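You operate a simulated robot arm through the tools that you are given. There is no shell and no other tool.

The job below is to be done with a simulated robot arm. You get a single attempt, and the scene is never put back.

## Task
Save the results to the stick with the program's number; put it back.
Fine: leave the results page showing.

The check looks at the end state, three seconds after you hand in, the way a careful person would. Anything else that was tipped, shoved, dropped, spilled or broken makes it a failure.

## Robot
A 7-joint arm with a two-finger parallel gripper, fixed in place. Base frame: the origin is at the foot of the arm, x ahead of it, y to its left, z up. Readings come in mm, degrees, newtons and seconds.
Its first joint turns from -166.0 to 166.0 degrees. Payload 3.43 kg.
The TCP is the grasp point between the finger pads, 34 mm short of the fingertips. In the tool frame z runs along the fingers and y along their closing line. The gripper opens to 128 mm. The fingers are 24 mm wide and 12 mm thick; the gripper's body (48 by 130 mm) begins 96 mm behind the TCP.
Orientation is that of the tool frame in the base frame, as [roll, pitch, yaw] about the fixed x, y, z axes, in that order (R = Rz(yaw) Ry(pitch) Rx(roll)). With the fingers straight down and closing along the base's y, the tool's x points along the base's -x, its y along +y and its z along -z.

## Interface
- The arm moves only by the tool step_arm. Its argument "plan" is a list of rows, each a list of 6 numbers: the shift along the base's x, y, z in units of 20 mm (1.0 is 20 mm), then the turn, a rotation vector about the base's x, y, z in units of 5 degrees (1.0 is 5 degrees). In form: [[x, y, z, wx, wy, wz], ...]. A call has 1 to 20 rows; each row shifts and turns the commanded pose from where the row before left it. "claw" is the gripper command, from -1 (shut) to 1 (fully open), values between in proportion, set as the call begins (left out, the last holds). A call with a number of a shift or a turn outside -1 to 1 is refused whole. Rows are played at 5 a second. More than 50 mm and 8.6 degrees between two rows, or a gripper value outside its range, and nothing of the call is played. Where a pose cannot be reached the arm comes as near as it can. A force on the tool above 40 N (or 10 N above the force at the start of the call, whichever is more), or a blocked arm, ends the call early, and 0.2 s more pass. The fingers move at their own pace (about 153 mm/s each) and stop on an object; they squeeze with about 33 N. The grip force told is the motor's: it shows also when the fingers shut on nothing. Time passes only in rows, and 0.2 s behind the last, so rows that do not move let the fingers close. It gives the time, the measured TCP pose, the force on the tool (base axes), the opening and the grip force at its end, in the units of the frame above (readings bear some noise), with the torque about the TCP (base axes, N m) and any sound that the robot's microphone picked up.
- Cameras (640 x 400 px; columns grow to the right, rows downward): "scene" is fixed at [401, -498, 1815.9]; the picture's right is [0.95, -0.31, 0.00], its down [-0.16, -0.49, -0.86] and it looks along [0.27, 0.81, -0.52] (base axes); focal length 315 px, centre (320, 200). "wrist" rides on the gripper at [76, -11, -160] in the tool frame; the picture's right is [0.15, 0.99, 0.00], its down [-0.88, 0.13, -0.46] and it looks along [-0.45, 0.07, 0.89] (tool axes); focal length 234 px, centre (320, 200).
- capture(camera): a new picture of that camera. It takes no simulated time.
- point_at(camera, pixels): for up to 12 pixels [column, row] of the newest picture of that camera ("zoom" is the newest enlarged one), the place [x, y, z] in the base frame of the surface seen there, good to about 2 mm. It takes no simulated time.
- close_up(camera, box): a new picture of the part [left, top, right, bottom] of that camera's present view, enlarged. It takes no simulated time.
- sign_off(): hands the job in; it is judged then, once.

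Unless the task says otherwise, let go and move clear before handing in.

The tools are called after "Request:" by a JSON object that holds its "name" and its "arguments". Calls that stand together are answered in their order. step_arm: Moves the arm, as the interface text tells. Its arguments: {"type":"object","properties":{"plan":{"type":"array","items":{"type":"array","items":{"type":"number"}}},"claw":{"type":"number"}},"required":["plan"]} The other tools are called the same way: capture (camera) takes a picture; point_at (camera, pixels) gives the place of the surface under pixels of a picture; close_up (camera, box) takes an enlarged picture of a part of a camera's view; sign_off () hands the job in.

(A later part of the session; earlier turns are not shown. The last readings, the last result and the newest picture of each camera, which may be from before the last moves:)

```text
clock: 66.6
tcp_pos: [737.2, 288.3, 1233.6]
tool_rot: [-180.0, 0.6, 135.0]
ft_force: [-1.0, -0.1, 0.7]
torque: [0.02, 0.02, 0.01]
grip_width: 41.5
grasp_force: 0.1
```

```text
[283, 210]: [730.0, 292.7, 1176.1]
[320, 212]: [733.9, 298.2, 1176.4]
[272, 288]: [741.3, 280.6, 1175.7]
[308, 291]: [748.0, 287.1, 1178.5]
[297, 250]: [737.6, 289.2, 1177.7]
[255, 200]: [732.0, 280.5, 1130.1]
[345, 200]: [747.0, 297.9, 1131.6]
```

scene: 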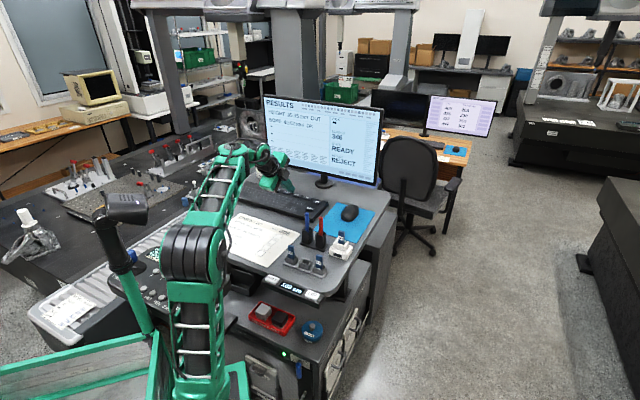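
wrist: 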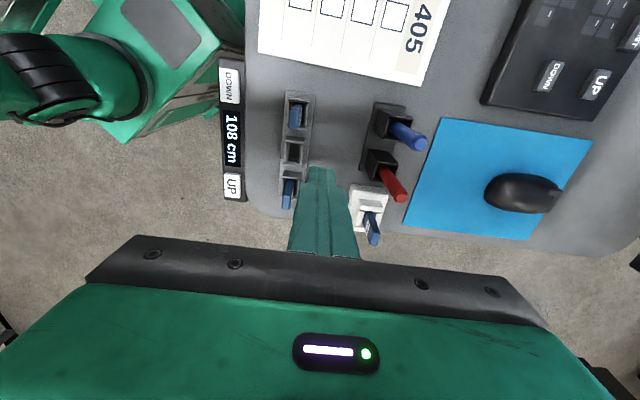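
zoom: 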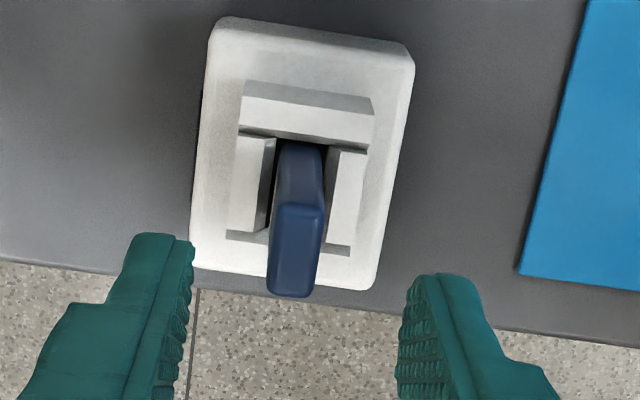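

The stick top is centred at about (738.0,289.4,1177). I'll descend most of the way and re-check.

Request:
{"name": "step_arm", "arguments": {"plan": [[0, 0.04, 0, 0, 0, 0], [0, 0, -0.5, 0, 0, 0], [0, 0, -0.5, 0, 0, 0], [0, 0, -0.5, 0, 0, 0], [0, 0, -0.5, 0, 0, 0], [0, 0, -0.5, 0, 0, 0], [0, 0, 0, 0, 0, 0], [0, 0, 0, 0, 0, 0]]}}

Request:
{"name": "step_arm", "arguments": {"plan": [[0, 0, 0, 0, 0, 0]]}}

Request:
{"name": "close_up", "arguments": {"camera": "wrist", "box": [270, 110, 380, 220]}}

Request:
{"name": "close_up", "arguments": {"camera": "scene", "box": [325, 210, 365, 250]}}

```text
clock: 68.4
tcp_pos: [737.9, 289.0, 1184.8]
tool_rot: [-180.0, 0.5, 135.0]
ft_force: [-0.1, -0.1, 0.3]
torque: [0.0, 0.01, 0.0]
grip_width: 41.6
grasp_force: 0.0
```

```text
clock: 68.8
tcp_pos: [739.8, 288.2, 1184.5]
tool_rot: [179.9, 0.6, 135.1]
ft_force: [0.0, -0.3, 0.0]
torque: [0.0, -0.03, 0.0]
grip_width: 41.8
grasp_force: 0.0
```

```text
3.64 times, centred on (325, 165) of wrist
```

zoom: 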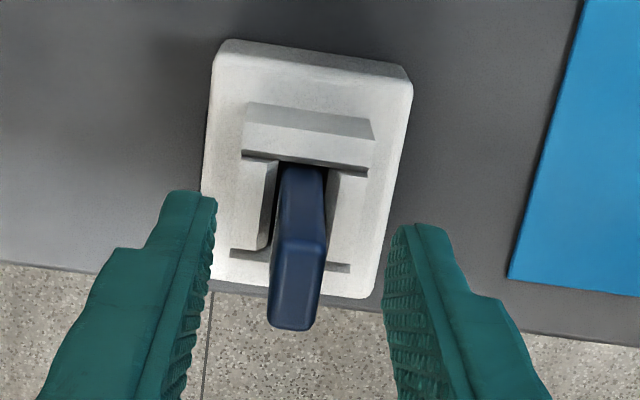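

```text
10.00 times, centred on (345, 230) of scene
```

zoom: 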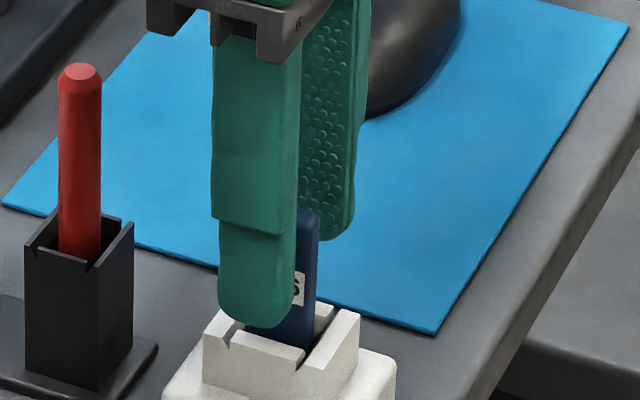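

Fingers are around the stick at (738.8,288.6,1184.6). I'll lower 13.5 mm to the earlier grasp height (≈1171) and close.

Request:
{"name": "step_arm", "arguments": {"plan": [[-0.04, 0.04, -0.2, 0, 0, 0], [0, 0, -0.25, 0, 0, 0], [0, 0, -0.225, 0, 0, 0], [0, 0, 0, 0, 0, 0]]}}

Request:
{"name": "step_arm", "arguments": {"plan": [[0, 0, 0, 0, 0, 0], [0, 0, 0, 0, 0, 0], [0, 0, 0, 0, 0, 0], [0, 0, 0, 0, 0, 0]], "claw": -1}}

Request:
{"name": "step_arm", "arguments": {"plan": [[0, 0, 0, 0, 0, 0]]}}

Request:
{"name": "step_arm", "arguments": {"plan": [[0, 0, 0, 0, 0, 0]]}}

Request:
{"name": "close_up", "arguments": {"camera": "wrist", "box": [270, 110, 380, 220]}}

Request:
{"name": "close_up", "arguments": {"camera": "scene", "box": [325, 215, 365, 255]}}

```text
clock: 69.8
tcp_pos: [737.3, 289.6, 1170.9]
tool_rot: [180.0, 0.5, 135.0]
ft_force: [0.2, 0.1, -1.0]
torque: [-0.01, 0.01, -0.01]
grip_width: 41.5
grasp_force: 0.1
```

```text
clock: 70.8
tcp_pos: [737.0, 290.5, 1171.8]
tool_rot: [180.0, 0.7, 135.0]
ft_force: [-0.5, -1.0, 3.1]
torque: [0.01, 0.01, -0.02]
grip_width: 9.3
grasp_force: 33.1
```

```text
clock: 71.2
tcp_pos: [738.1, 289.3, 1170.7]
tool_rot: [180.0, 0.7, 135.0]
ft_force: [-0.3, 0.7, 4.0]
torque: [0.01, 0.05, 0.01]
grip_width: 9.0
grasp_force: 32.7
```

```text
clock: 71.6
tcp_pos: [738.5, 290.2, 1172.0]
tool_rot: [-180.0, 0.7, 135.0]
ft_force: [-0.3, -0.5, 3.4]
torque: [-0.02, -0.01, 0.01]
grip_width: 9.3
grasp_force: 32.7
```

```text
3.64 times, centred on (325, 165) of wrist
```

zoom: 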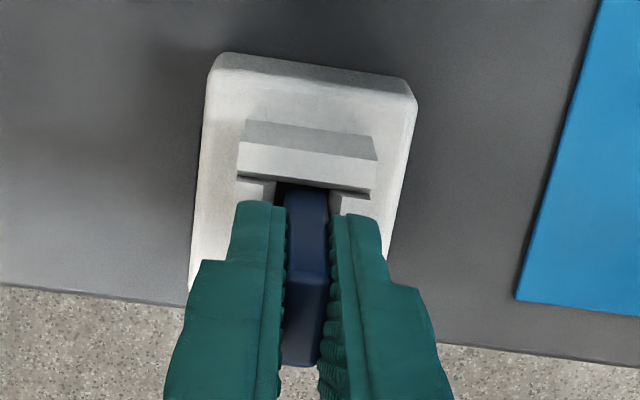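

```text
10.00 times, centred on (345, 235) of scene
```

zoom: 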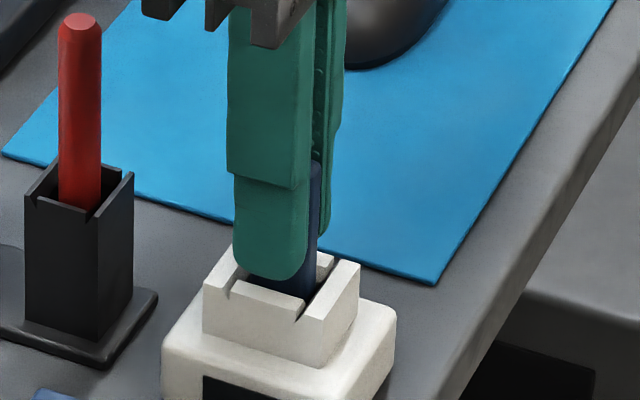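

Gripped firmly (9.2 mm, 33 N). I'll lift straight out to about z=1220.

Request:
{"name": "step_arm", "arguments": {"plan": [[0, 0, 0.25, 0, 0, 0], [0, 0, 0.5, 0, 0, 0], [0, 0, 0.5, 0, 0, 0], [0, 0, 0.5, 0, 0, 0], [0, 0, 0.5, 0, 0, 0], [0, 0, 0.25, 0, 0, 0], [0, 0, 0, 0, 0, 0]]}}

Request:
{"name": "close_up", "arguments": {"camera": "scene", "box": [300, 205, 380, 270]}}

Request:
{"name": "capture", "arguments": {"camera": "wrist"}}

```text
clock: 73.2
tcp_pos: [737.9, 289.0, 1221.1]
tool_rot: [-180.0, 0.6, 134.9]
ft_force: [-0.7, -0.4, 0.0]
torque: [0.01, -0.01, -0.03]
grip_width: 9.3
grasp_force: 33.2
```

```text
6.15 times, centred on (340, 238) of scene
```

zoom: 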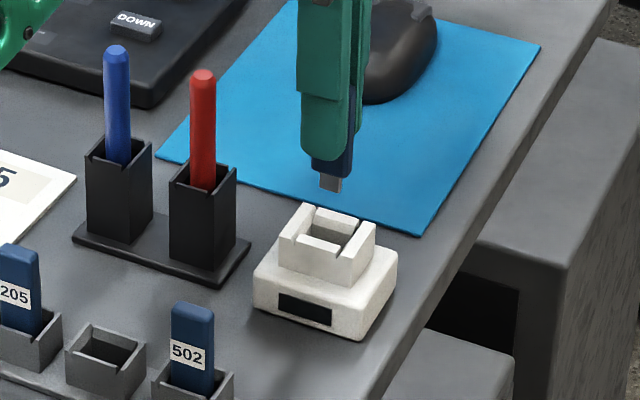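

```text
taken
```

wrist: 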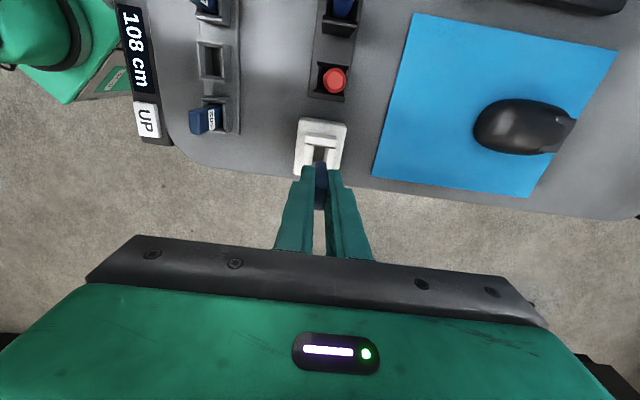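

The stick is out of the socket. The plug at (330,183) might be a little slanted, so I'll zoom in to check the hold, and look at the empty holder slot.

Request:
{"name": "close_up", "arguments": {"camera": "scene", "box": [330, 210, 360, 240]}}

Request:
{"name": "close_up", "arguments": {"camera": "wrist", "box": [190, 20, 250, 140]}}

Request:
{"name": "close_up", "arguments": {"camera": "wrist", "box": [280, 110, 370, 220]}}

```text
13.33 times, centred on (345, 225) of scene
```

zoom: 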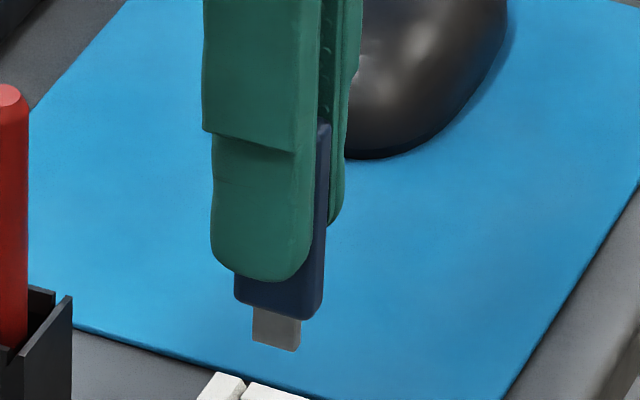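

```text
3.33 times, centred on (220, 80) of wrist
```

zoom: 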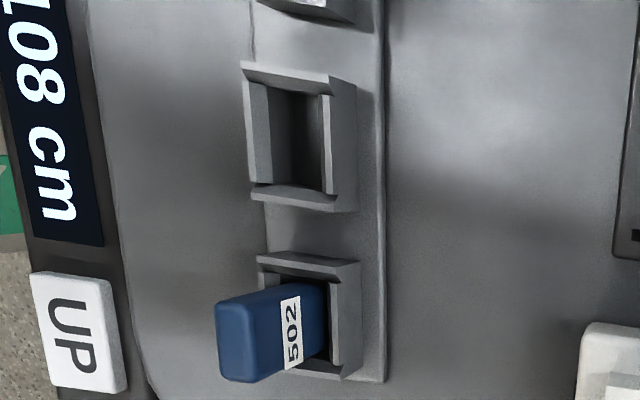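

```text
3.64 times, centred on (325, 165) of wrist
```

zoom: 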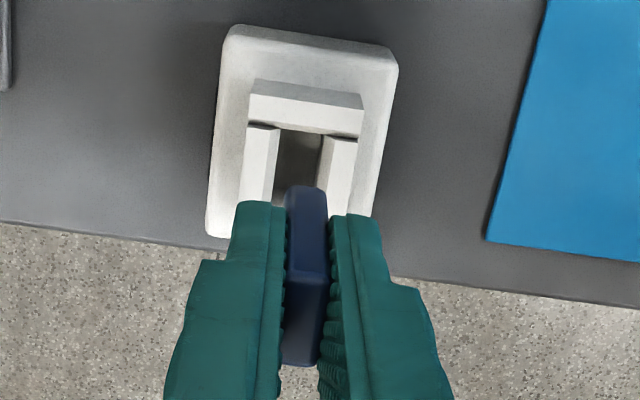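

The stick may lean about 3° in the grip compared with the first carry. I'll measure points along it in the scene view to quantify this.

Request:
{"name": "close_up", "arguments": {"camera": "scene", "box": [330, 210, 360, 240]}}

Request:
{"name": "point_at", "arguments": {"camera": "zoom", "pixels": [[240, 303], [310, 314], [312, 290], [325, 150], [326, 200], [322, 260], [276, 330], [257, 335], [296, 343], [280, 300], [318, 300], [255, 290]]}}

```text
13.33 times, centred on (345, 225) of scene
```

zoom: 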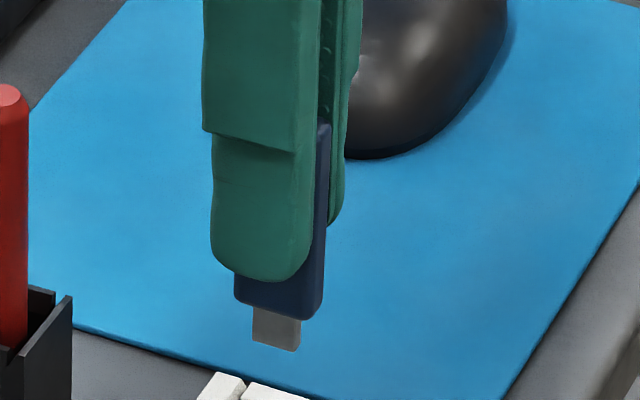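

```text
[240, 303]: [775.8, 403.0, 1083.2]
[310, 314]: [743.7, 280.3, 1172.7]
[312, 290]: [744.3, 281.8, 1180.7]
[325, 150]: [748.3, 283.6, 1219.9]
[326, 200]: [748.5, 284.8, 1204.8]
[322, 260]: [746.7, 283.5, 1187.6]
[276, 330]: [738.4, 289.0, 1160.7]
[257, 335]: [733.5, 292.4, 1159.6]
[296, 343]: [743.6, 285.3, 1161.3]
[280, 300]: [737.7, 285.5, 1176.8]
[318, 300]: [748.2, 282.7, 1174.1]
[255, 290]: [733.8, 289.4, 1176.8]
```

The plug sits within about 0.5 mm of the TCP axis and the lean is only about 2°, so it is fine for insertion. I'll carry it back to above the empty slot at (599.2,259.4).

Request:
{"name": "step_arm", "arguments": {"plan": [[-0.98, -0.21, 0, 0, 0, 0], [-0.98, -0.21, 0, 0, 0, 0], [-0.98, -0.21, 0, 0, 0, 0], [-0.98, -0.21, 0, 0, 0, 0], [-0.98, -0.21, 0, 0, 0, 0], [-0.98, -0.21, 0, 0, 0, 0], [-0.98, -0.21, 0, 0, 0, 0], [0, 0, 0, 0, 0, 0], [0, 0, 0, 0, 0, 0]]}}

Request:
{"name": "step_arm", "arguments": {"plan": [[0, 0, 0, 0, 0, 0]]}}

Request:
{"name": "step_arm", "arguments": {"plan": [[0, 0, 0, 0, 0, 0]]}}

Request:
{"name": "close_up", "arguments": {"camera": "wrist", "box": [270, 70, 380, 200]}}

Request:
{"name": "close_up", "arguments": {"camera": "scene", "box": [280, 220, 340, 280]}}

```text
clock: 75.2
tcp_pos: [603.2, 262.2, 1217.3]
tool_rot: [-179.9, 0.4, 135.0]
ft_force: [-0.6, 0.8, -0.3]
torque: [0.01, 0.02, -0.03]
grip_width: 9.3
grasp_force: 33.5
```

```text
clock: 75.6
tcp_pos: [603.3, 261.0, 1216.2]
tool_rot: [-180.0, 0.4, 135.1]
ft_force: [0.2, -0.2, 0.2]
torque: [-0.03, 0.02, 0.02]
grip_width: 8.9
grasp_force: 33.2
```

```text
clock: 76.0
tcp_pos: [603.9, 261.2, 1217.1]
tool_rot: [-180.0, 0.3, 135.0]
ft_force: [-0.4, -0.4, -0.4]
torque: [0.02, -0.02, 0.02]
grip_width: 9.1
grasp_force: 32.8
```

```text
3.08 times, centred on (325, 135) of wrist
```

zoom: 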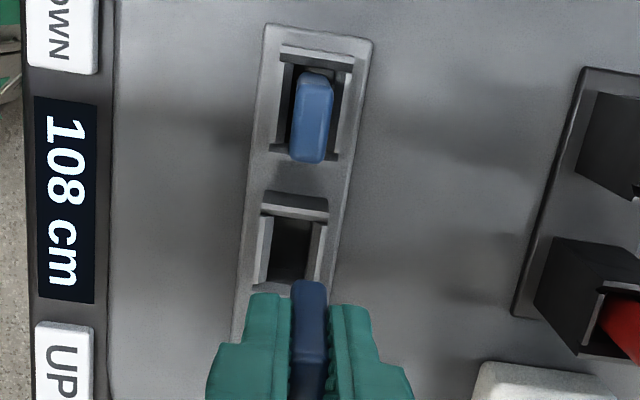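

```text
6.67 times, centred on (310, 250) of scene
```

zoom: 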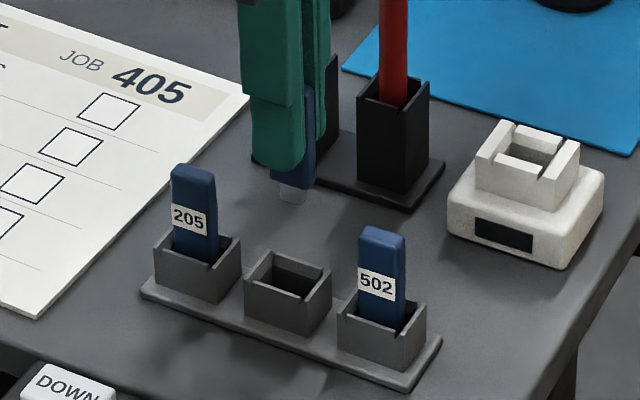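

TCP averages (603.5,261.4,1217). I'll measure the empty slot's walls in the wrist view for its exact centre.

Request:
{"name": "close_up", "arguments": {"camera": "wrist", "box": [295, 125, 355, 175]}}

Request:
{"name": "close_up", "arguments": {"camera": "scene", "box": [300, 250, 330, 280]}}

```text
8.00 times, centred on (325, 150) of wrist
```

zoom: 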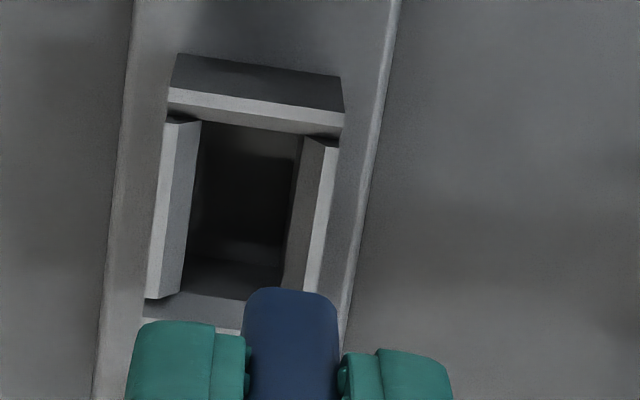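

```text
13.33 times, centred on (315, 265) of scene
```

zoom: 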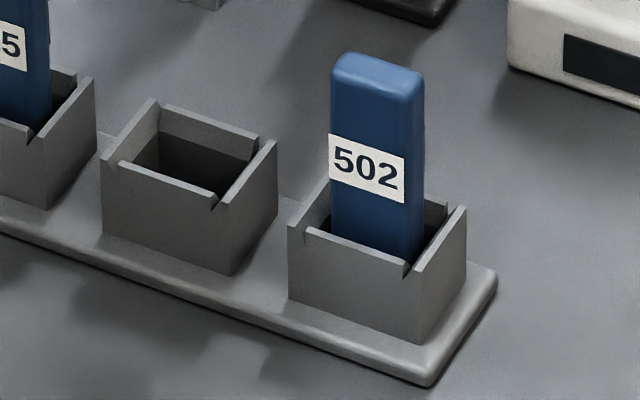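

Request:
{"name": "point_at", "arguments": {"camera": "zoom", "pixels": [[121, 164], [212, 204], [166, 108], [256, 145], [158, 102], [273, 143], [107, 160], [220, 208]]}}

Request:
{"name": "close_up", "arguments": {"camera": "wrist", "box": [295, 125, 355, 175]}}

Request:
{"name": "point_at", "arguments": {"camera": "zoom", "pixels": [[180, 130], [158, 290], [330, 150], [312, 285], [175, 97], [340, 122], [150, 325], [235, 330], [255, 108], [170, 210], [322, 215]]}}

```text
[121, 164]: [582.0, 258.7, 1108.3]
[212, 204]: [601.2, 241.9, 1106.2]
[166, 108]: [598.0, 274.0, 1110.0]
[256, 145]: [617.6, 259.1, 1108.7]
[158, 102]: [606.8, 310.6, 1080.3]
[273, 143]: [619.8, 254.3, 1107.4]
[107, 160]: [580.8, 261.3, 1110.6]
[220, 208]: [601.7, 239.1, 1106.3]
```

```text
8.00 times, centred on (325, 150) of wrist
```

zoom: 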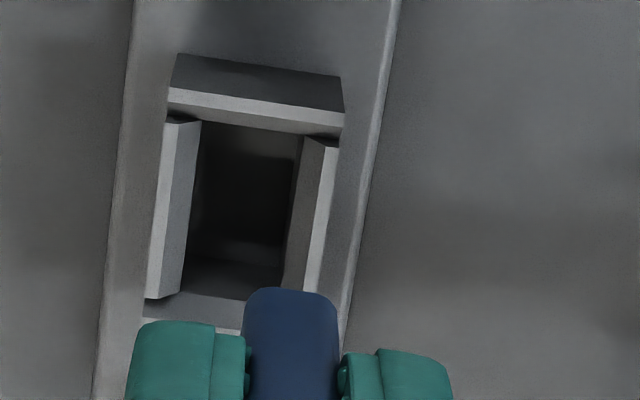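

```text
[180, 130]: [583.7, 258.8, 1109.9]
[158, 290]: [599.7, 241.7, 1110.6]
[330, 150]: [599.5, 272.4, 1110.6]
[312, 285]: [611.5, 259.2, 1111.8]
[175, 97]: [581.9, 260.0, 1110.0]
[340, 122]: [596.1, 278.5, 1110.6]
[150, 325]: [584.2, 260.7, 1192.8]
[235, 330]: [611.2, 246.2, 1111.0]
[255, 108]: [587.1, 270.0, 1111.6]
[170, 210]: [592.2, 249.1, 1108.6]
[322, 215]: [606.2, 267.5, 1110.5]
```

The slot centre is about (599.4,258.4). I'll shift by (-4.2,-2.7) mm, lower to TCP≈1181 (plug just above the walls), and re-average.

Request:
{"name": "step_arm", "arguments": {"plan": [[-0.21, -0.135, 0, 0, 0, 0], [0, 0, -0.6, 0, 0, 0], [0, 0, -0.6, 0, 0, 0], [0, 0, -0.6, 0, 0, 0], [0, 0, 0, 0, 0, 0], [0, 0, 0, 0, 0, 0]]}}

Request:
{"name": "step_arm", "arguments": {"plan": [[0, 0, 0, 0, 0, 0]]}}

Request:
{"name": "step_arm", "arguments": {"plan": [[0, 0, 0, 0, 0, 0]]}}

Request:
{"name": "close_up", "arguments": {"camera": "wrist", "box": [280, 120, 370, 200]}}

Request:
{"name": "close_up", "arguments": {"camera": "scene", "box": [295, 240, 335, 280]}}

```text
clock: 77.4
tcp_pos: [594.6, 259.0, 1184.2]
tool_rot: [180.0, 0.7, 134.9]
ft_force: [0.1, 0.1, -0.4]
torque: [0.03, 0.02, 0.0]
grip_width: 9.1
grasp_force: 33.0
```

```text
clock: 77.8
tcp_pos: [594.2, 258.2, 1184.4]
tool_rot: [180.0, 0.7, 135.0]
ft_force: [-1.1, -0.7, 0.0]
torque: [0.0, 0.03, 0.02]
grip_width: 9.0
grasp_force: 33.3
```

```text
clock: 78.2
tcp_pos: [595.7, 259.2, 1185.6]
tool_rot: [-180.0, 0.7, 134.9]
ft_force: [0.1, -0.1, -0.5]
torque: [0.0, 0.03, 0.0]
grip_width: 9.2
grasp_force: 33.4
```

```text
5.00 times, centred on (325, 160) of wrist
```

zoom: 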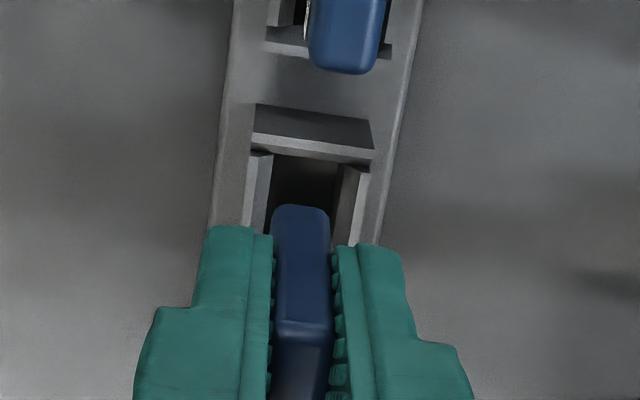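

```text
10.00 times, centred on (315, 260) of scene
```

zoom: 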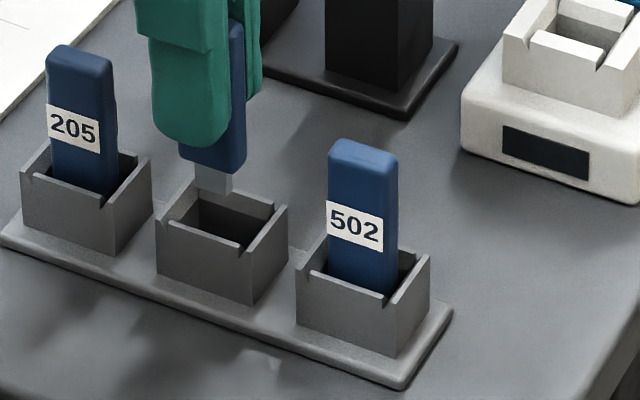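

TCP is now (594.8,258.8,1184.7), so I need +4.5 mm in x. I'll correct and verify before inserting.

Request:
{"name": "step_arm", "arguments": {"plan": [[0.22, 0, 0, 0, 0, 0], [0, 0, 0, 0, 0, 0], [0, 0, 0, 0, 0, 0]]}}

Request:
{"name": "step_arm", "arguments": {"plan": [[0, 0, 0, 0, 0, 0]]}}

Request:
{"name": "step_arm", "arguments": {"plan": [[0, 0, 0, 0, 0, 0]]}}

Request:
{"name": "close_up", "arguments": {"camera": "wrist", "box": [280, 120, 370, 200]}}

Request:
{"name": "close_up", "arguments": {"camera": "scene", "box": [295, 240, 335, 280]}}

```text
clock: 79.0
tcp_pos: [600.7, 258.2, 1184.9]
tool_rot: [180.0, 0.6, 135.0]
ft_force: [0.7, 0.6, 0.4]
torque: [0.02, 0.03, -0.04]
grip_width: 9.3
grasp_force: 33.5
```

```text
clock: 79.4
tcp_pos: [601.3, 257.8, 1184.1]
tool_rot: [-180.0, 0.6, 134.9]
ft_force: [0.3, 0.1, 0.0]
torque: [-0.01, 0.04, 0.03]
grip_width: 9.1
grasp_force: 32.8
```

```text
clock: 79.8
tcp_pos: [600.2, 257.3, 1184.3]
tool_rot: [179.9, 0.6, 135.0]
ft_force: [-0.4, 0.1, -0.3]
torque: [-0.01, 0.03, 0.02]
grip_width: 9.2
grasp_force: 32.8
```

```text
5.00 times, centred on (325, 160) of wrist
```

zoom: 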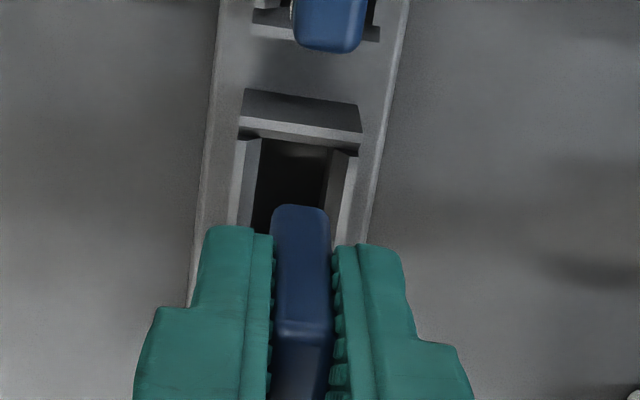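

```text
10.00 times, centred on (315, 260) of scene
```

zoom: 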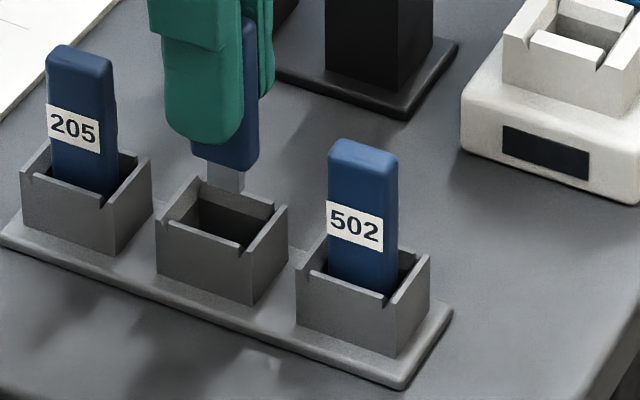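

TCP is (600.7,257.8), within about 1.6 mm of the target, and the plug lines up with the slot in both views. I'll apply a small correction and lower slowly.

Request:
{"name": "step_arm", "arguments": {"plan": [[-0.04, 0.04, 0, 0, 0, 0], [0, 0, -0.2, 0, 0, 0], [0, 0, -0.2, 0, 0, 0], [0, 0, -0.2, 0, 0, 0], [0, 0, -0.2, 0, 0, 0], [0, 0, 0, 0, 0, 0]]}}

Request:
{"name": "step_arm", "arguments": {"plan": [[0, 0, 0, 0, 0, 0]]}}

Request:
{"name": "close_up", "arguments": {"camera": "wrist", "box": [280, 120, 370, 200]}}

Request:
{"name": "close_up", "arguments": {"camera": "scene", "box": [295, 240, 335, 280]}}

```text
clock: 81.2
tcp_pos: [600.1, 258.5, 1169.1]
tool_rot: [-179.9, 0.8, 135.0]
ft_force: [-0.6, 0.2, -0.2]
torque: [-0.03, -0.01, 0.0]
grip_width: 9.2
grasp_force: 32.8
```

```text
clock: 81.6
tcp_pos: [599.8, 260.5, 1170.3]
tool_rot: [-179.9, 0.8, 135.1]
ft_force: [-0.3, -0.2, -0.2]
torque: [0.01, -0.04, 0.0]
grip_width: 9.1
grasp_force: 33.1
```

```text
5.00 times, centred on (325, 160) of wrist
```

zoom: 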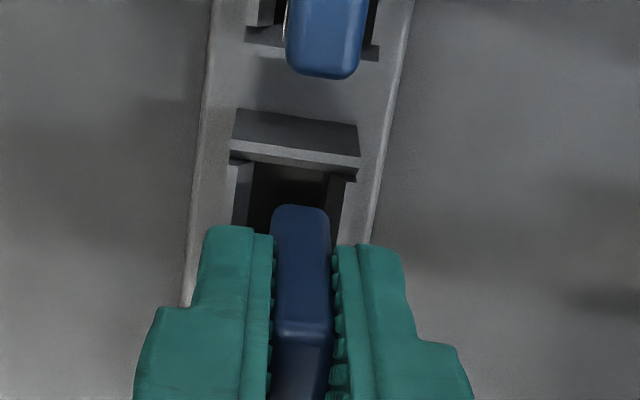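

```text
10.00 times, centred on (315, 260) of scene
```

zoom: 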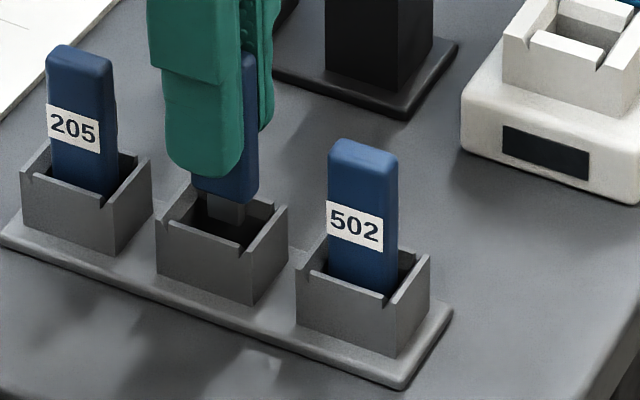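

The plug is inside the slot with no contact force. I'll continue down to about z=1154.

Request:
{"name": "step_arm", "arguments": {"plan": [[0, 0, -0.2, 0, 0, 0], [0, 0, -0.2, 0, 0, 0], [0, 0, -0.2, 0, 0, 0], [0, 0, -0.2, 0, 0, 0], [0, 0, 0, 0, 0, 0]]}}

Request:
{"name": "step_arm", "arguments": {"plan": [[0, 0, 0, 0, 0, 0]]}}

Request:
{"name": "close_up", "arguments": {"camera": "wrist", "box": [280, 120, 370, 200]}}

Request:
{"name": "close_up", "arguments": {"camera": "scene", "box": [295, 240, 335, 280]}}

```text
clock: 82.8
tcp_pos: [599.3, 260.3, 1153.2]
tool_rot: [-179.9, 0.8, 134.9]
ft_force: [-4.8, -3.6, 0.3]
torque: [-0.15, 0.22, -0.03]
grip_width: 9.4
grasp_force: 32.5
```

```text
clock: 83.2
tcp_pos: [600.4, 259.6, 1153.7]
tool_rot: [-179.9, 0.8, 134.9]
ft_force: [-5.2, -4.7, -1.6]
torque: [-0.23, 0.26, -0.01]
grip_width: 9.2
grasp_force: 33.0
```

```text
5.00 times, centred on (325, 160) of wrist
```

zoom: 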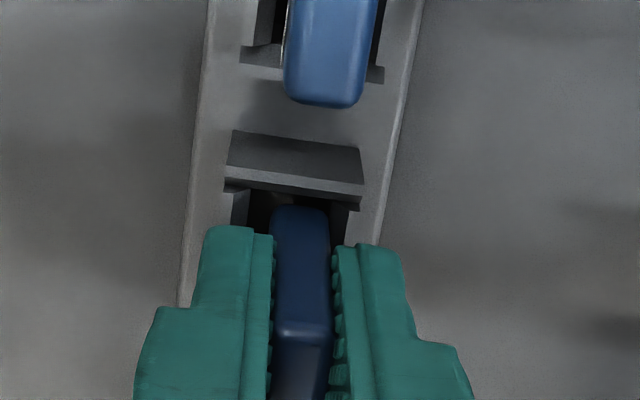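

```text
10.00 times, centred on (315, 260) of scene
```

zoom: 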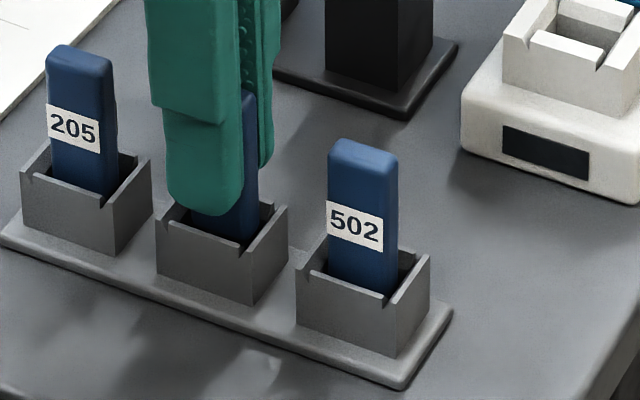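

A sideways force of (-5,-4.6) N shows the stick rubbing the rear wall. I'll shift about 1.2 mm toward the front to centre it.

Request:
{"name": "step_arm", "arguments": {"plan": [[-0.045, -0.045, 0, 0, 0, 0], [0, 0, 0, 0, 0, 0]]}}

Request:
{"name": "step_arm", "arguments": {"plan": [[0, 0, 0, 0, 0, 0]]}}

```text
clock: 83.8
tcp_pos: [600.1, 258.7, 1154.2]
tool_rot: [-179.9, 0.7, 135.0]
ft_force: [-0.4, 1.0, 0.6]
torque: [-0.01, -0.02, 0.02]
grip_width: 9.2
grasp_force: 32.8
```

```text
clock: 84.2
tcp_pos: [598.1, 259.1, 1153.7]
tool_rot: [-179.9, 0.8, 134.9]
ft_force: [-0.5, 0.0, -0.5]
torque: [-0.02, 0.0, -0.01]
grip_width: 9.2
grasp_force: 32.6
```

The sideways force is gone and the TCP is at about (599,258.9,1154). I'll lower the last 3–4 mm to the original seat height.

Request:
{"name": "step_arm", "arguments": {"plan": [[0, 0, -0.08, 0, 0, 0], [0, 0, -0.08, 0, 0, 0], [0, 0, 0, 0, 0, 0]]}}

Request:
{"name": "close_up", "arguments": {"camera": "scene", "box": [295, 240, 335, 280]}}

```text
clock: 85.0
tcp_pos: [600.0, 259.3, 1150.5]
tool_rot: [-179.8, 0.8, 135.0]
ft_force: [-0.2, -0.1, -0.1]
torque: [-0.02, -0.02, 0.0]
grip_width: 9.0
grasp_force: 32.9
```

```text
10.00 times, centred on (315, 260) of scene
```

zoom: 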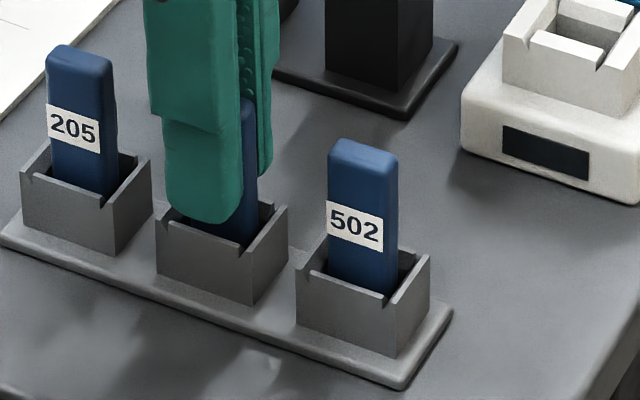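

No bottom contact yet at 1150.5. I'll lower in 1 mm steps until light contact, with the fingertips still above the 1110 walls.

Request:
{"name": "step_arm", "arguments": {"plan": [[0, 0, -0.05, 0, 0, 0], [0, 0, 0, 0, 0, 0]]}}

Request:
{"name": "step_arm", "arguments": {"plan": [[0, 0, -0.05, 0, 0, 0], [0, 0, 0, 0, 0, 0]]}}

```text
clock: 85.6
tcp_pos: [599.9, 257.8, 1150.1]
tool_rot: [-179.9, 0.7, 135.0]
ft_force: [-0.6, -0.9, -0.2]
torque: [-0.01, 0.0, -0.03]
grip_width: 9.2
grasp_force: 33.5
```

```text
clock: 86.2
tcp_pos: [599.8, 258.9, 1149.7]
tool_rot: [-180.0, 0.8, 135.0]
ft_force: [0.6, -0.2, 12.3]
torque: [-0.03, 0.01, -0.01]
grip_width: 9.3
grasp_force: 32.9
```

Bottom contact (12 N) at z≈1149.6, the same as the original grasp height, so the stick is seated. I'll release gently.

Request:
{"name": "step_arm", "arguments": {"plan": [[0, 0, 0.03, 0, 0, 0], [0, 0, 0, 0, 0, 0]]}}

Request:
{"name": "step_arm", "arguments": {"plan": [[0, 0, 0, 0, 0, 0], [0, 0, 0, 0, 0, 0]], "claw": -0.5}}

Request:
{"name": "close_up", "arguments": {"camera": "wrist", "box": [270, 110, 380, 220]}}

Request:
{"name": "close_up", "arguments": {"camera": "scene", "box": [295, 240, 335, 280]}}

```text
clock: 86.8
tcp_pos: [598.5, 259.7, 1149.6]
tool_rot: [-179.9, 0.7, 135.0]
ft_force: [0.0, -0.1, 10.1]
torque: [-0.01, -0.08, -0.01]
grip_width: 9.3
grasp_force: 32.7
```

```text
clock: 87.4
tcp_pos: [598.8, 258.9, 1148.4]
tool_rot: [-179.9, 0.8, 135.0]
ft_force: [-0.3, -0.1, -0.2]
torque: [0.0, -0.02, -0.01]
grip_width: 32.0
grasp_force: 0.1
```

```text
3.64 times, centred on (325, 165) of wrist
```

zoom: 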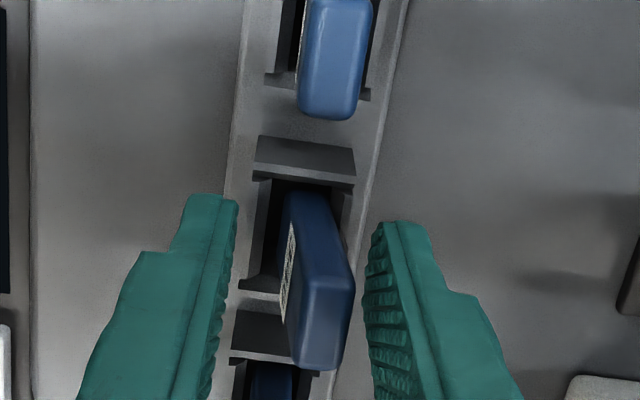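

```text
10.00 times, centred on (315, 260) of scene
```

zoom: 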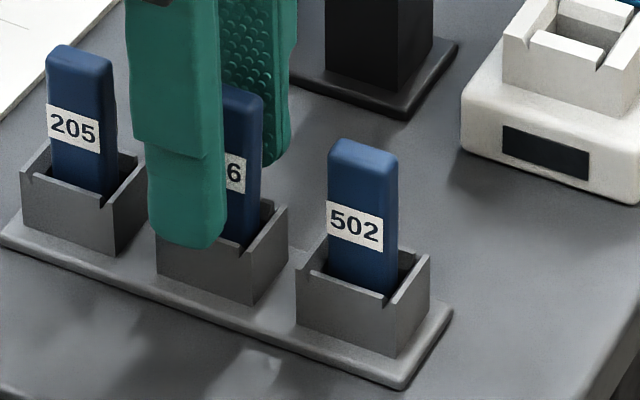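

Released, but the stick now seems to lean backward a bit (label visible from above, top near the right finger). I'll open wider without lifting to see whether it stands on its own.

Request:
{"name": "step_arm", "arguments": {"plan": [[0, 0, 0, 0, 0, 0], [0, 0, 0, 0, 0, 0], [0, 0, 0, 0, 0, 0]], "claw": -0.2}}

Request:
{"name": "close_up", "arguments": {"camera": "wrist", "box": [270, 110, 380, 220]}}

Request:
{"name": "close_up", "arguments": {"camera": "scene", "box": [295, 240, 335, 280]}}

```text
clock: 88.2
tcp_pos: [599.0, 259.3, 1149.1]
tool_rot: [-179.9, 0.9, 134.9]
ft_force: [1.2, 0.6, -0.8]
torque: [-0.01, -0.02, 0.02]
grip_width: 51.5
grasp_force: 0.0
```

```text
3.64 times, centred on (325, 165) of wrist
```

zoom: 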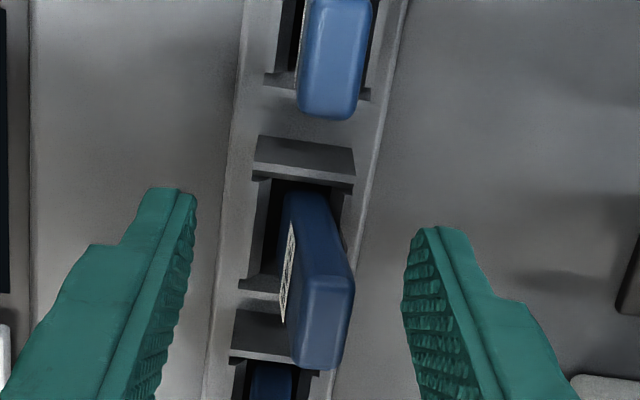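

```text
10.00 times, centred on (315, 260) of scene
```

zoom: 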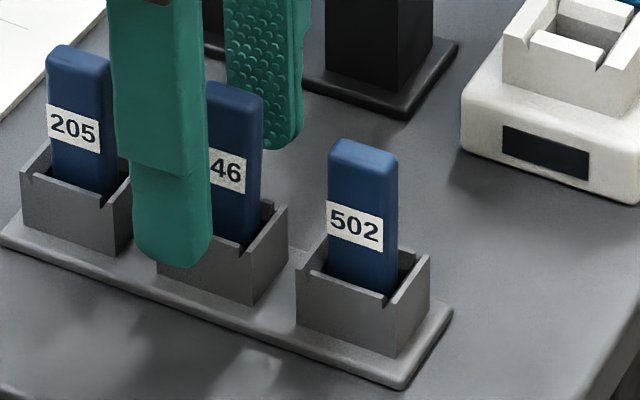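

The stick leans backward by itself inside the slot. I'll measure the lean at its top against the slot centre to decide on straightening it.

Request:
{"name": "close_up", "arguments": {"camera": "wrist", "box": [270, 110, 380, 220]}}

Request:
{"name": "point_at", "arguments": {"camera": "zoom", "pixels": [[306, 282], [347, 284], [300, 362], [335, 365], [322, 320], [297, 250], [290, 195], [315, 195], [345, 30], [312, 30], [330, 100]]}}

Request:
{"name": "close_up", "arguments": {"camera": "scene", "box": [300, 244, 330, 274]}}

Request:
{"name": "point_at", "arguments": {"camera": "zoom", "pixels": [[218, 130], [225, 200], [210, 240], [250, 100], [245, 210]]}}

```text
3.64 times, centred on (325, 165) of wrist
```

zoom: 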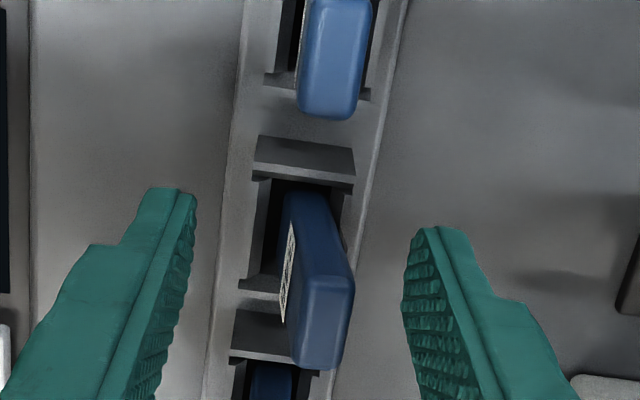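

```text
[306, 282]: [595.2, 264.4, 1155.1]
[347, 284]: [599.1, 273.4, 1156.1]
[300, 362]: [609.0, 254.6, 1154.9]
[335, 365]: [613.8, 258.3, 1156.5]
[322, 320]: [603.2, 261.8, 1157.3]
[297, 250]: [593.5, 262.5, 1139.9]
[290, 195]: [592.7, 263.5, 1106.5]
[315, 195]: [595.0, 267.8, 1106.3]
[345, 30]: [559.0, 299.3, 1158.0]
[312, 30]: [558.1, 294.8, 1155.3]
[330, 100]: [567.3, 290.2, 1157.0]
```

```text
13.33 times, centred on (315, 259) of scene
```

zoom: 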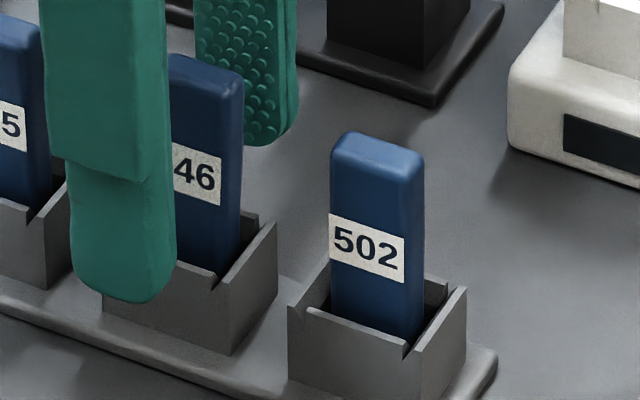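

```text
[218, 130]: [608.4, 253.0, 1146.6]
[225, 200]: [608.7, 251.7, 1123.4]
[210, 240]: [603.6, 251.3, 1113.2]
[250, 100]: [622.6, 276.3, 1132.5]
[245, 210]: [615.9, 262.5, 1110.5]
```

The top is displaced about 7 mm backward (≈6° lean), so I'd rather have it standing straight. I'll regrip, which squares it up, lift 2 mm to free the bottom, and set it down with almost no load.

Request:
{"name": "step_arm", "arguments": {"plan": [[0, 0, 0, 0, 0, 0], [0, 0, 0, 0, 0, 0], [0, 0, 0, 0, 0, 0], [0, 0, 0, 0, 0, 0]], "claw": -1}}

Request:
{"name": "step_arm", "arguments": {"plan": [[0, 0, 0.1, 0, 0, 0], [0, 0, 0, 0, 0, 0]]}}

Request:
{"name": "step_arm", "arguments": {"plan": [[0, 0, 0, 0, 0, 0]]}}

Request:
{"name": "close_up", "arguments": {"camera": "wrist", "box": [270, 110, 380, 220]}}

Request:
{"name": "close_up", "arguments": {"camera": "scene", "box": [300, 244, 330, 274]}}

```text
clock: 89.2
tcp_pos: [599.8, 259.7, 1149.8]
tool_rot: [-179.9, 0.8, 135.0]
ft_force: [-0.5, -0.5, 4.9]
torque: [-0.03, 0.03, 0.03]
grip_width: 8.9
grasp_force: 32.6
```

```text
clock: 89.8
tcp_pos: [599.2, 258.7, 1151.5]
tool_rot: [-179.9, 0.8, 135.2]
ft_force: [-0.2, 0.3, 0.0]
torque: [-0.01, 0.01, 0.04]
grip_width: 9.2
grasp_force: 32.9
```

```text
clock: 90.2
tcp_pos: [599.1, 259.4, 1152.0]
tool_rot: [-179.9, 0.8, 134.9]
ft_force: [0.4, -0.3, 0.2]
torque: [0.01, 0.01, 0.0]
grip_width: 9.2
grasp_force: 32.7
```

```text
3.64 times, centred on (325, 165) of wrist
```

zoom: 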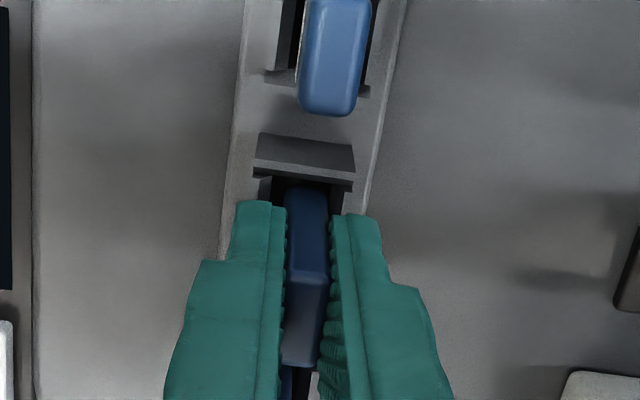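

```text
13.33 times, centred on (315, 259) of scene
```

zoom: 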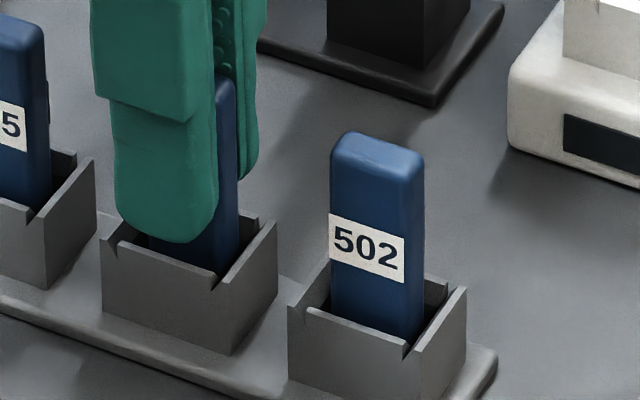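

The stick is squared up and free. There is slightly more gap on the front side, so I'll shift 0.8 mm forward and lower in fine steps until the first light touch.

Request:
{"name": "step_arm", "arguments": {"plan": [[-0.03, -0.03, -0.04, 0, 0, 0], [0, 0, 0, 0, 0, 0]]}}

Request:
{"name": "step_arm", "arguments": {"plan": [[0, 0, -0.03, 0, 0, 0], [0, 0, 0, 0, 0, 0]]}}

Request:
{"name": "step_arm", "arguments": {"plan": [[0, 0, 0, 0, 0, 0]]}}

```text
clock: 90.8
tcp_pos: [599.2, 257.7, 1151.0]
tool_rot: [180.0, 0.8, 135.0]
ft_force: [0.8, 0.4, 1.2]
torque: [-0.02, 0.02, 0.01]
grip_width: 8.8
grasp_force: 33.0
```

```text
clock: 91.4
tcp_pos: [599.1, 258.5, 1150.3]
tool_rot: [-179.9, 0.8, 135.0]
ft_force: [-1.0, 0.4, -1.1]
torque: [0.0, 0.0, 0.01]
grip_width: 9.2
grasp_force: 32.6
```

```text
clock: 91.8
tcp_pos: [598.5, 258.7, 1150.3]
tool_rot: [-179.9, 0.7, 135.0]
ft_force: [-0.2, 0.5, -1.1]
torque: [-0.02, -0.01, -0.02]
grip_width: 9.1
grasp_force: 32.6
```

Request:
{"name": "step_arm", "arguments": {"plan": [[0, 0, -0.02, 0, 0, 0], [0, 0, 0, 0, 0, 0]]}}

Request:
{"name": "step_arm", "arguments": {"plan": [[0, 0, -0.02, 0, 0, 0], [0, 0, 0, 0, 0, 0]]}}

```text
clock: 92.4
tcp_pos: [599.0, 259.0, 1149.4]
tool_rot: [-179.9, 0.8, 135.0]
ft_force: [-0.3, 0.1, 4.2]
torque: [-0.02, 0.01, -0.01]
grip_width: 9.1
grasp_force: 33.2
```

```text
clock: 93.0
tcp_pos: [599.3, 259.2, 1150.2]
tool_rot: [-180.0, 0.7, 135.0]
ft_force: [1.2, 0.6, 8.3]
torque: [0.02, -0.06, 0.01]
grip_width: 9.4
grasp_force: 33.2
```

Light touch at 4 N, then 8 N. I'll back off 0.6 mm so almost no load remains, then open in a small step to about 13 mm and look.

Request:
{"name": "step_arm", "arguments": {"plan": [[0, 0, 0.03, 0, 0, 0], [0, 0, 0, 0, 0, 0]]}}

Request:
{"name": "step_arm", "arguments": {"plan": [[0, 0, 0, 0, 0, 0], [0, 0, 0, 0, 0, 0]], "claw": -0.8}}

Request:
{"name": "close_up", "arguments": {"camera": "wrist", "box": [270, 110, 380, 220]}}

```text
clock: 93.6
tcp_pos: [598.8, 258.0, 1150.4]
tool_rot: [-179.9, 0.8, 135.0]
ft_force: [0.9, -0.4, 4.1]
torque: [0.08, -0.06, 0.0]
grip_width: 9.3
grasp_force: 33.6
```

```text
clock: 94.2
tcp_pos: [597.8, 258.5, 1149.4]
tool_rot: [-179.9, 0.8, 135.0]
ft_force: [0.1, 0.7, -0.3]
torque: [0.01, 0.04, -0.03]
grip_width: 13.1
grasp_force: 0.2
```

```text
3.64 times, centred on (325, 165) of wrist
```

zoom: 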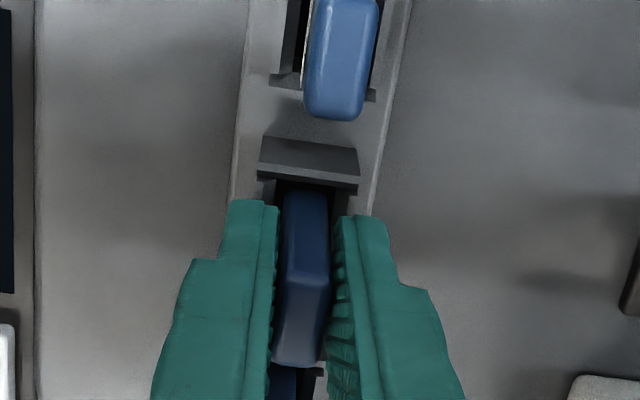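

With a 13 mm gap the stick stands almost straight, slightly toward the front finger. I'll open a bit more and watch how it settles.

Request:
{"name": "step_arm", "arguments": {"plan": [[0, 0, 0, 0, 0, 0], [0, 0, 0, 0, 0, 0]], "claw": -0.7}}

Request:
{"name": "close_up", "arguments": {"camera": "wrist", "box": [270, 110, 380, 220]}}

Request:
{"name": "step_arm", "arguments": {"plan": [[0, 0, 0, 0, 0, 0], [0, 0, 0, 0, 0, 0], [0, 0, 0, 0, 0, 0]], "claw": -0.5}}

Request:
{"name": "close_up", "arguments": {"camera": "wrist", "box": [270, 110, 380, 220]}}

Request:
{"name": "close_up", "arguments": {"camera": "scene", "box": [300, 244, 330, 274]}}

```text
clock: 94.8
tcp_pos: [598.3, 258.7, 1149.5]
tool_rot: [-179.9, 0.8, 135.0]
ft_force: [-0.6, 0.4, -0.4]
torque: [-0.02, -0.03, 0.03]
grip_width: 19.2
grasp_force: 0.1
```

```text
3.64 times, centred on (325, 165) of wrist
```

zoom: 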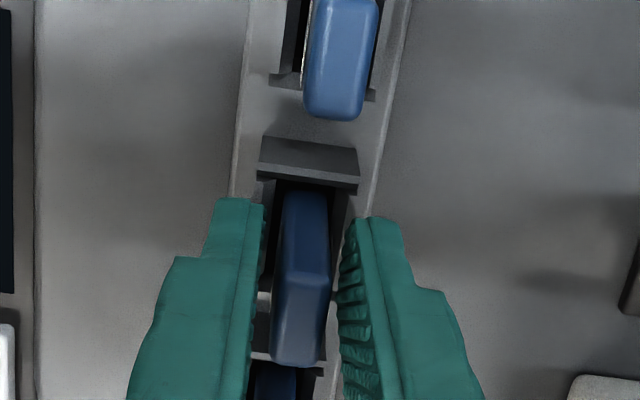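

```text
clock: 95.6
tcp_pos: [598.1, 257.6, 1149.9]
tool_rot: [-179.9, 0.8, 135.1]
ft_force: [-0.2, 0.0, 0.2]
torque: [-0.02, -0.01, 0.01]
grip_width: 31.9
grasp_force: 0.1
```

```text
3.64 times, centred on (325, 165) of wrist
```

zoom: 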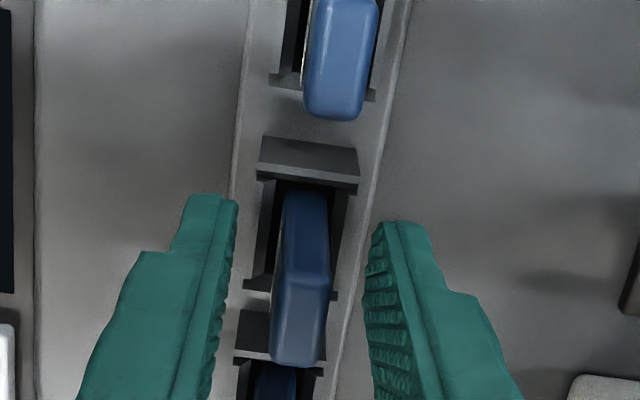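

```text
13.33 times, centred on (315, 259) of scene
```

zoom: 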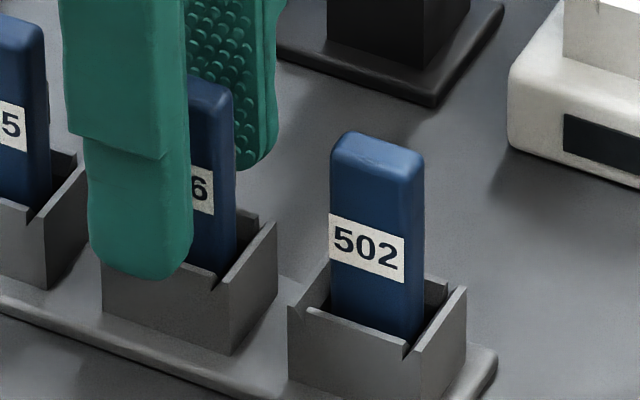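

The stick now stands upright, free between the open fingers (32 mm). I'll open a little more, then lift straight up slowly.

Request:
{"name": "step_arm", "arguments": {"plan": [[0, 0, 0, 0, 0, 0], [0, 0, 0, 0, 0, 0]], "claw": -0.3}}

Request:
{"name": "step_arm", "arguments": {"plan": [[0, 0, 0.2, 0, 0, 0], [0, 0, 0.4, 0, 0, 0], [0, 0, 0.5, 0, 0, 0], [0, 0, 0.5, 0, 0, 0], [0, 0, 0.5, 0, 0, 0], [0, 0, 0.5, 0, 0, 0], [0, 0, 0.5, 0, 0, 0], [0, 0, 0.5, 0, 0, 0], [0, 0, 0.5, 0, 0, 0], [0, 0, 0, 0, 0, 0]]}}

Request:
{"name": "close_up", "arguments": {"camera": "wrist", "box": [270, 70, 380, 200]}}

Request:
{"name": "close_up", "arguments": {"camera": "scene", "box": [295, 240, 335, 280]}}

```text
clock: 96.2
tcp_pos: [598.3, 258.9, 1150.7]
tool_rot: [-180.0, 0.8, 135.0]
ft_force: [1.0, 0.4, -1.0]
torque: [-0.01, 0.02, -0.02]
grip_width: 44.7
grasp_force: 0.0
```

```text
clock: 98.4
tcp_pos: [601.7, 259.8, 1227.0]
tool_rot: [180.0, 0.4, 134.9]
ft_force: [0.3, 0.6, 0.5]
torque: [0.01, 0.0, -0.01]
grip_width: 44.9
grasp_force: 0.0
```

```text
3.08 times, centred on (325, 135) of wrist
```

zoom: 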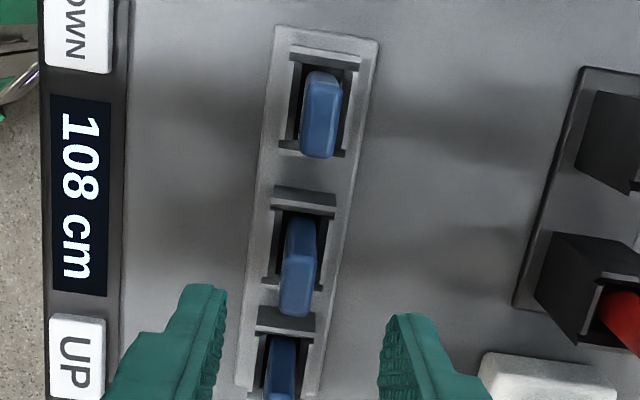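

```text
10.00 times, centred on (315, 260) of scene
```

zoom: 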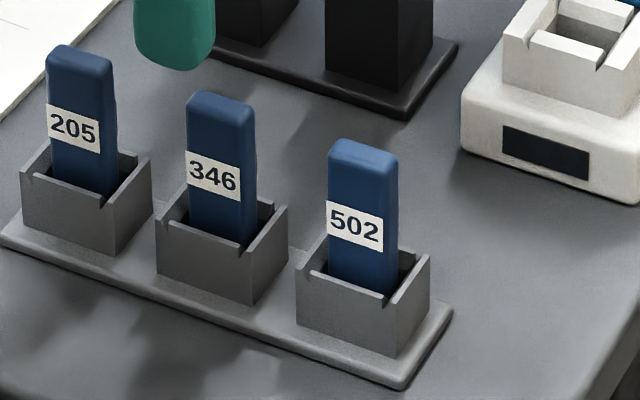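

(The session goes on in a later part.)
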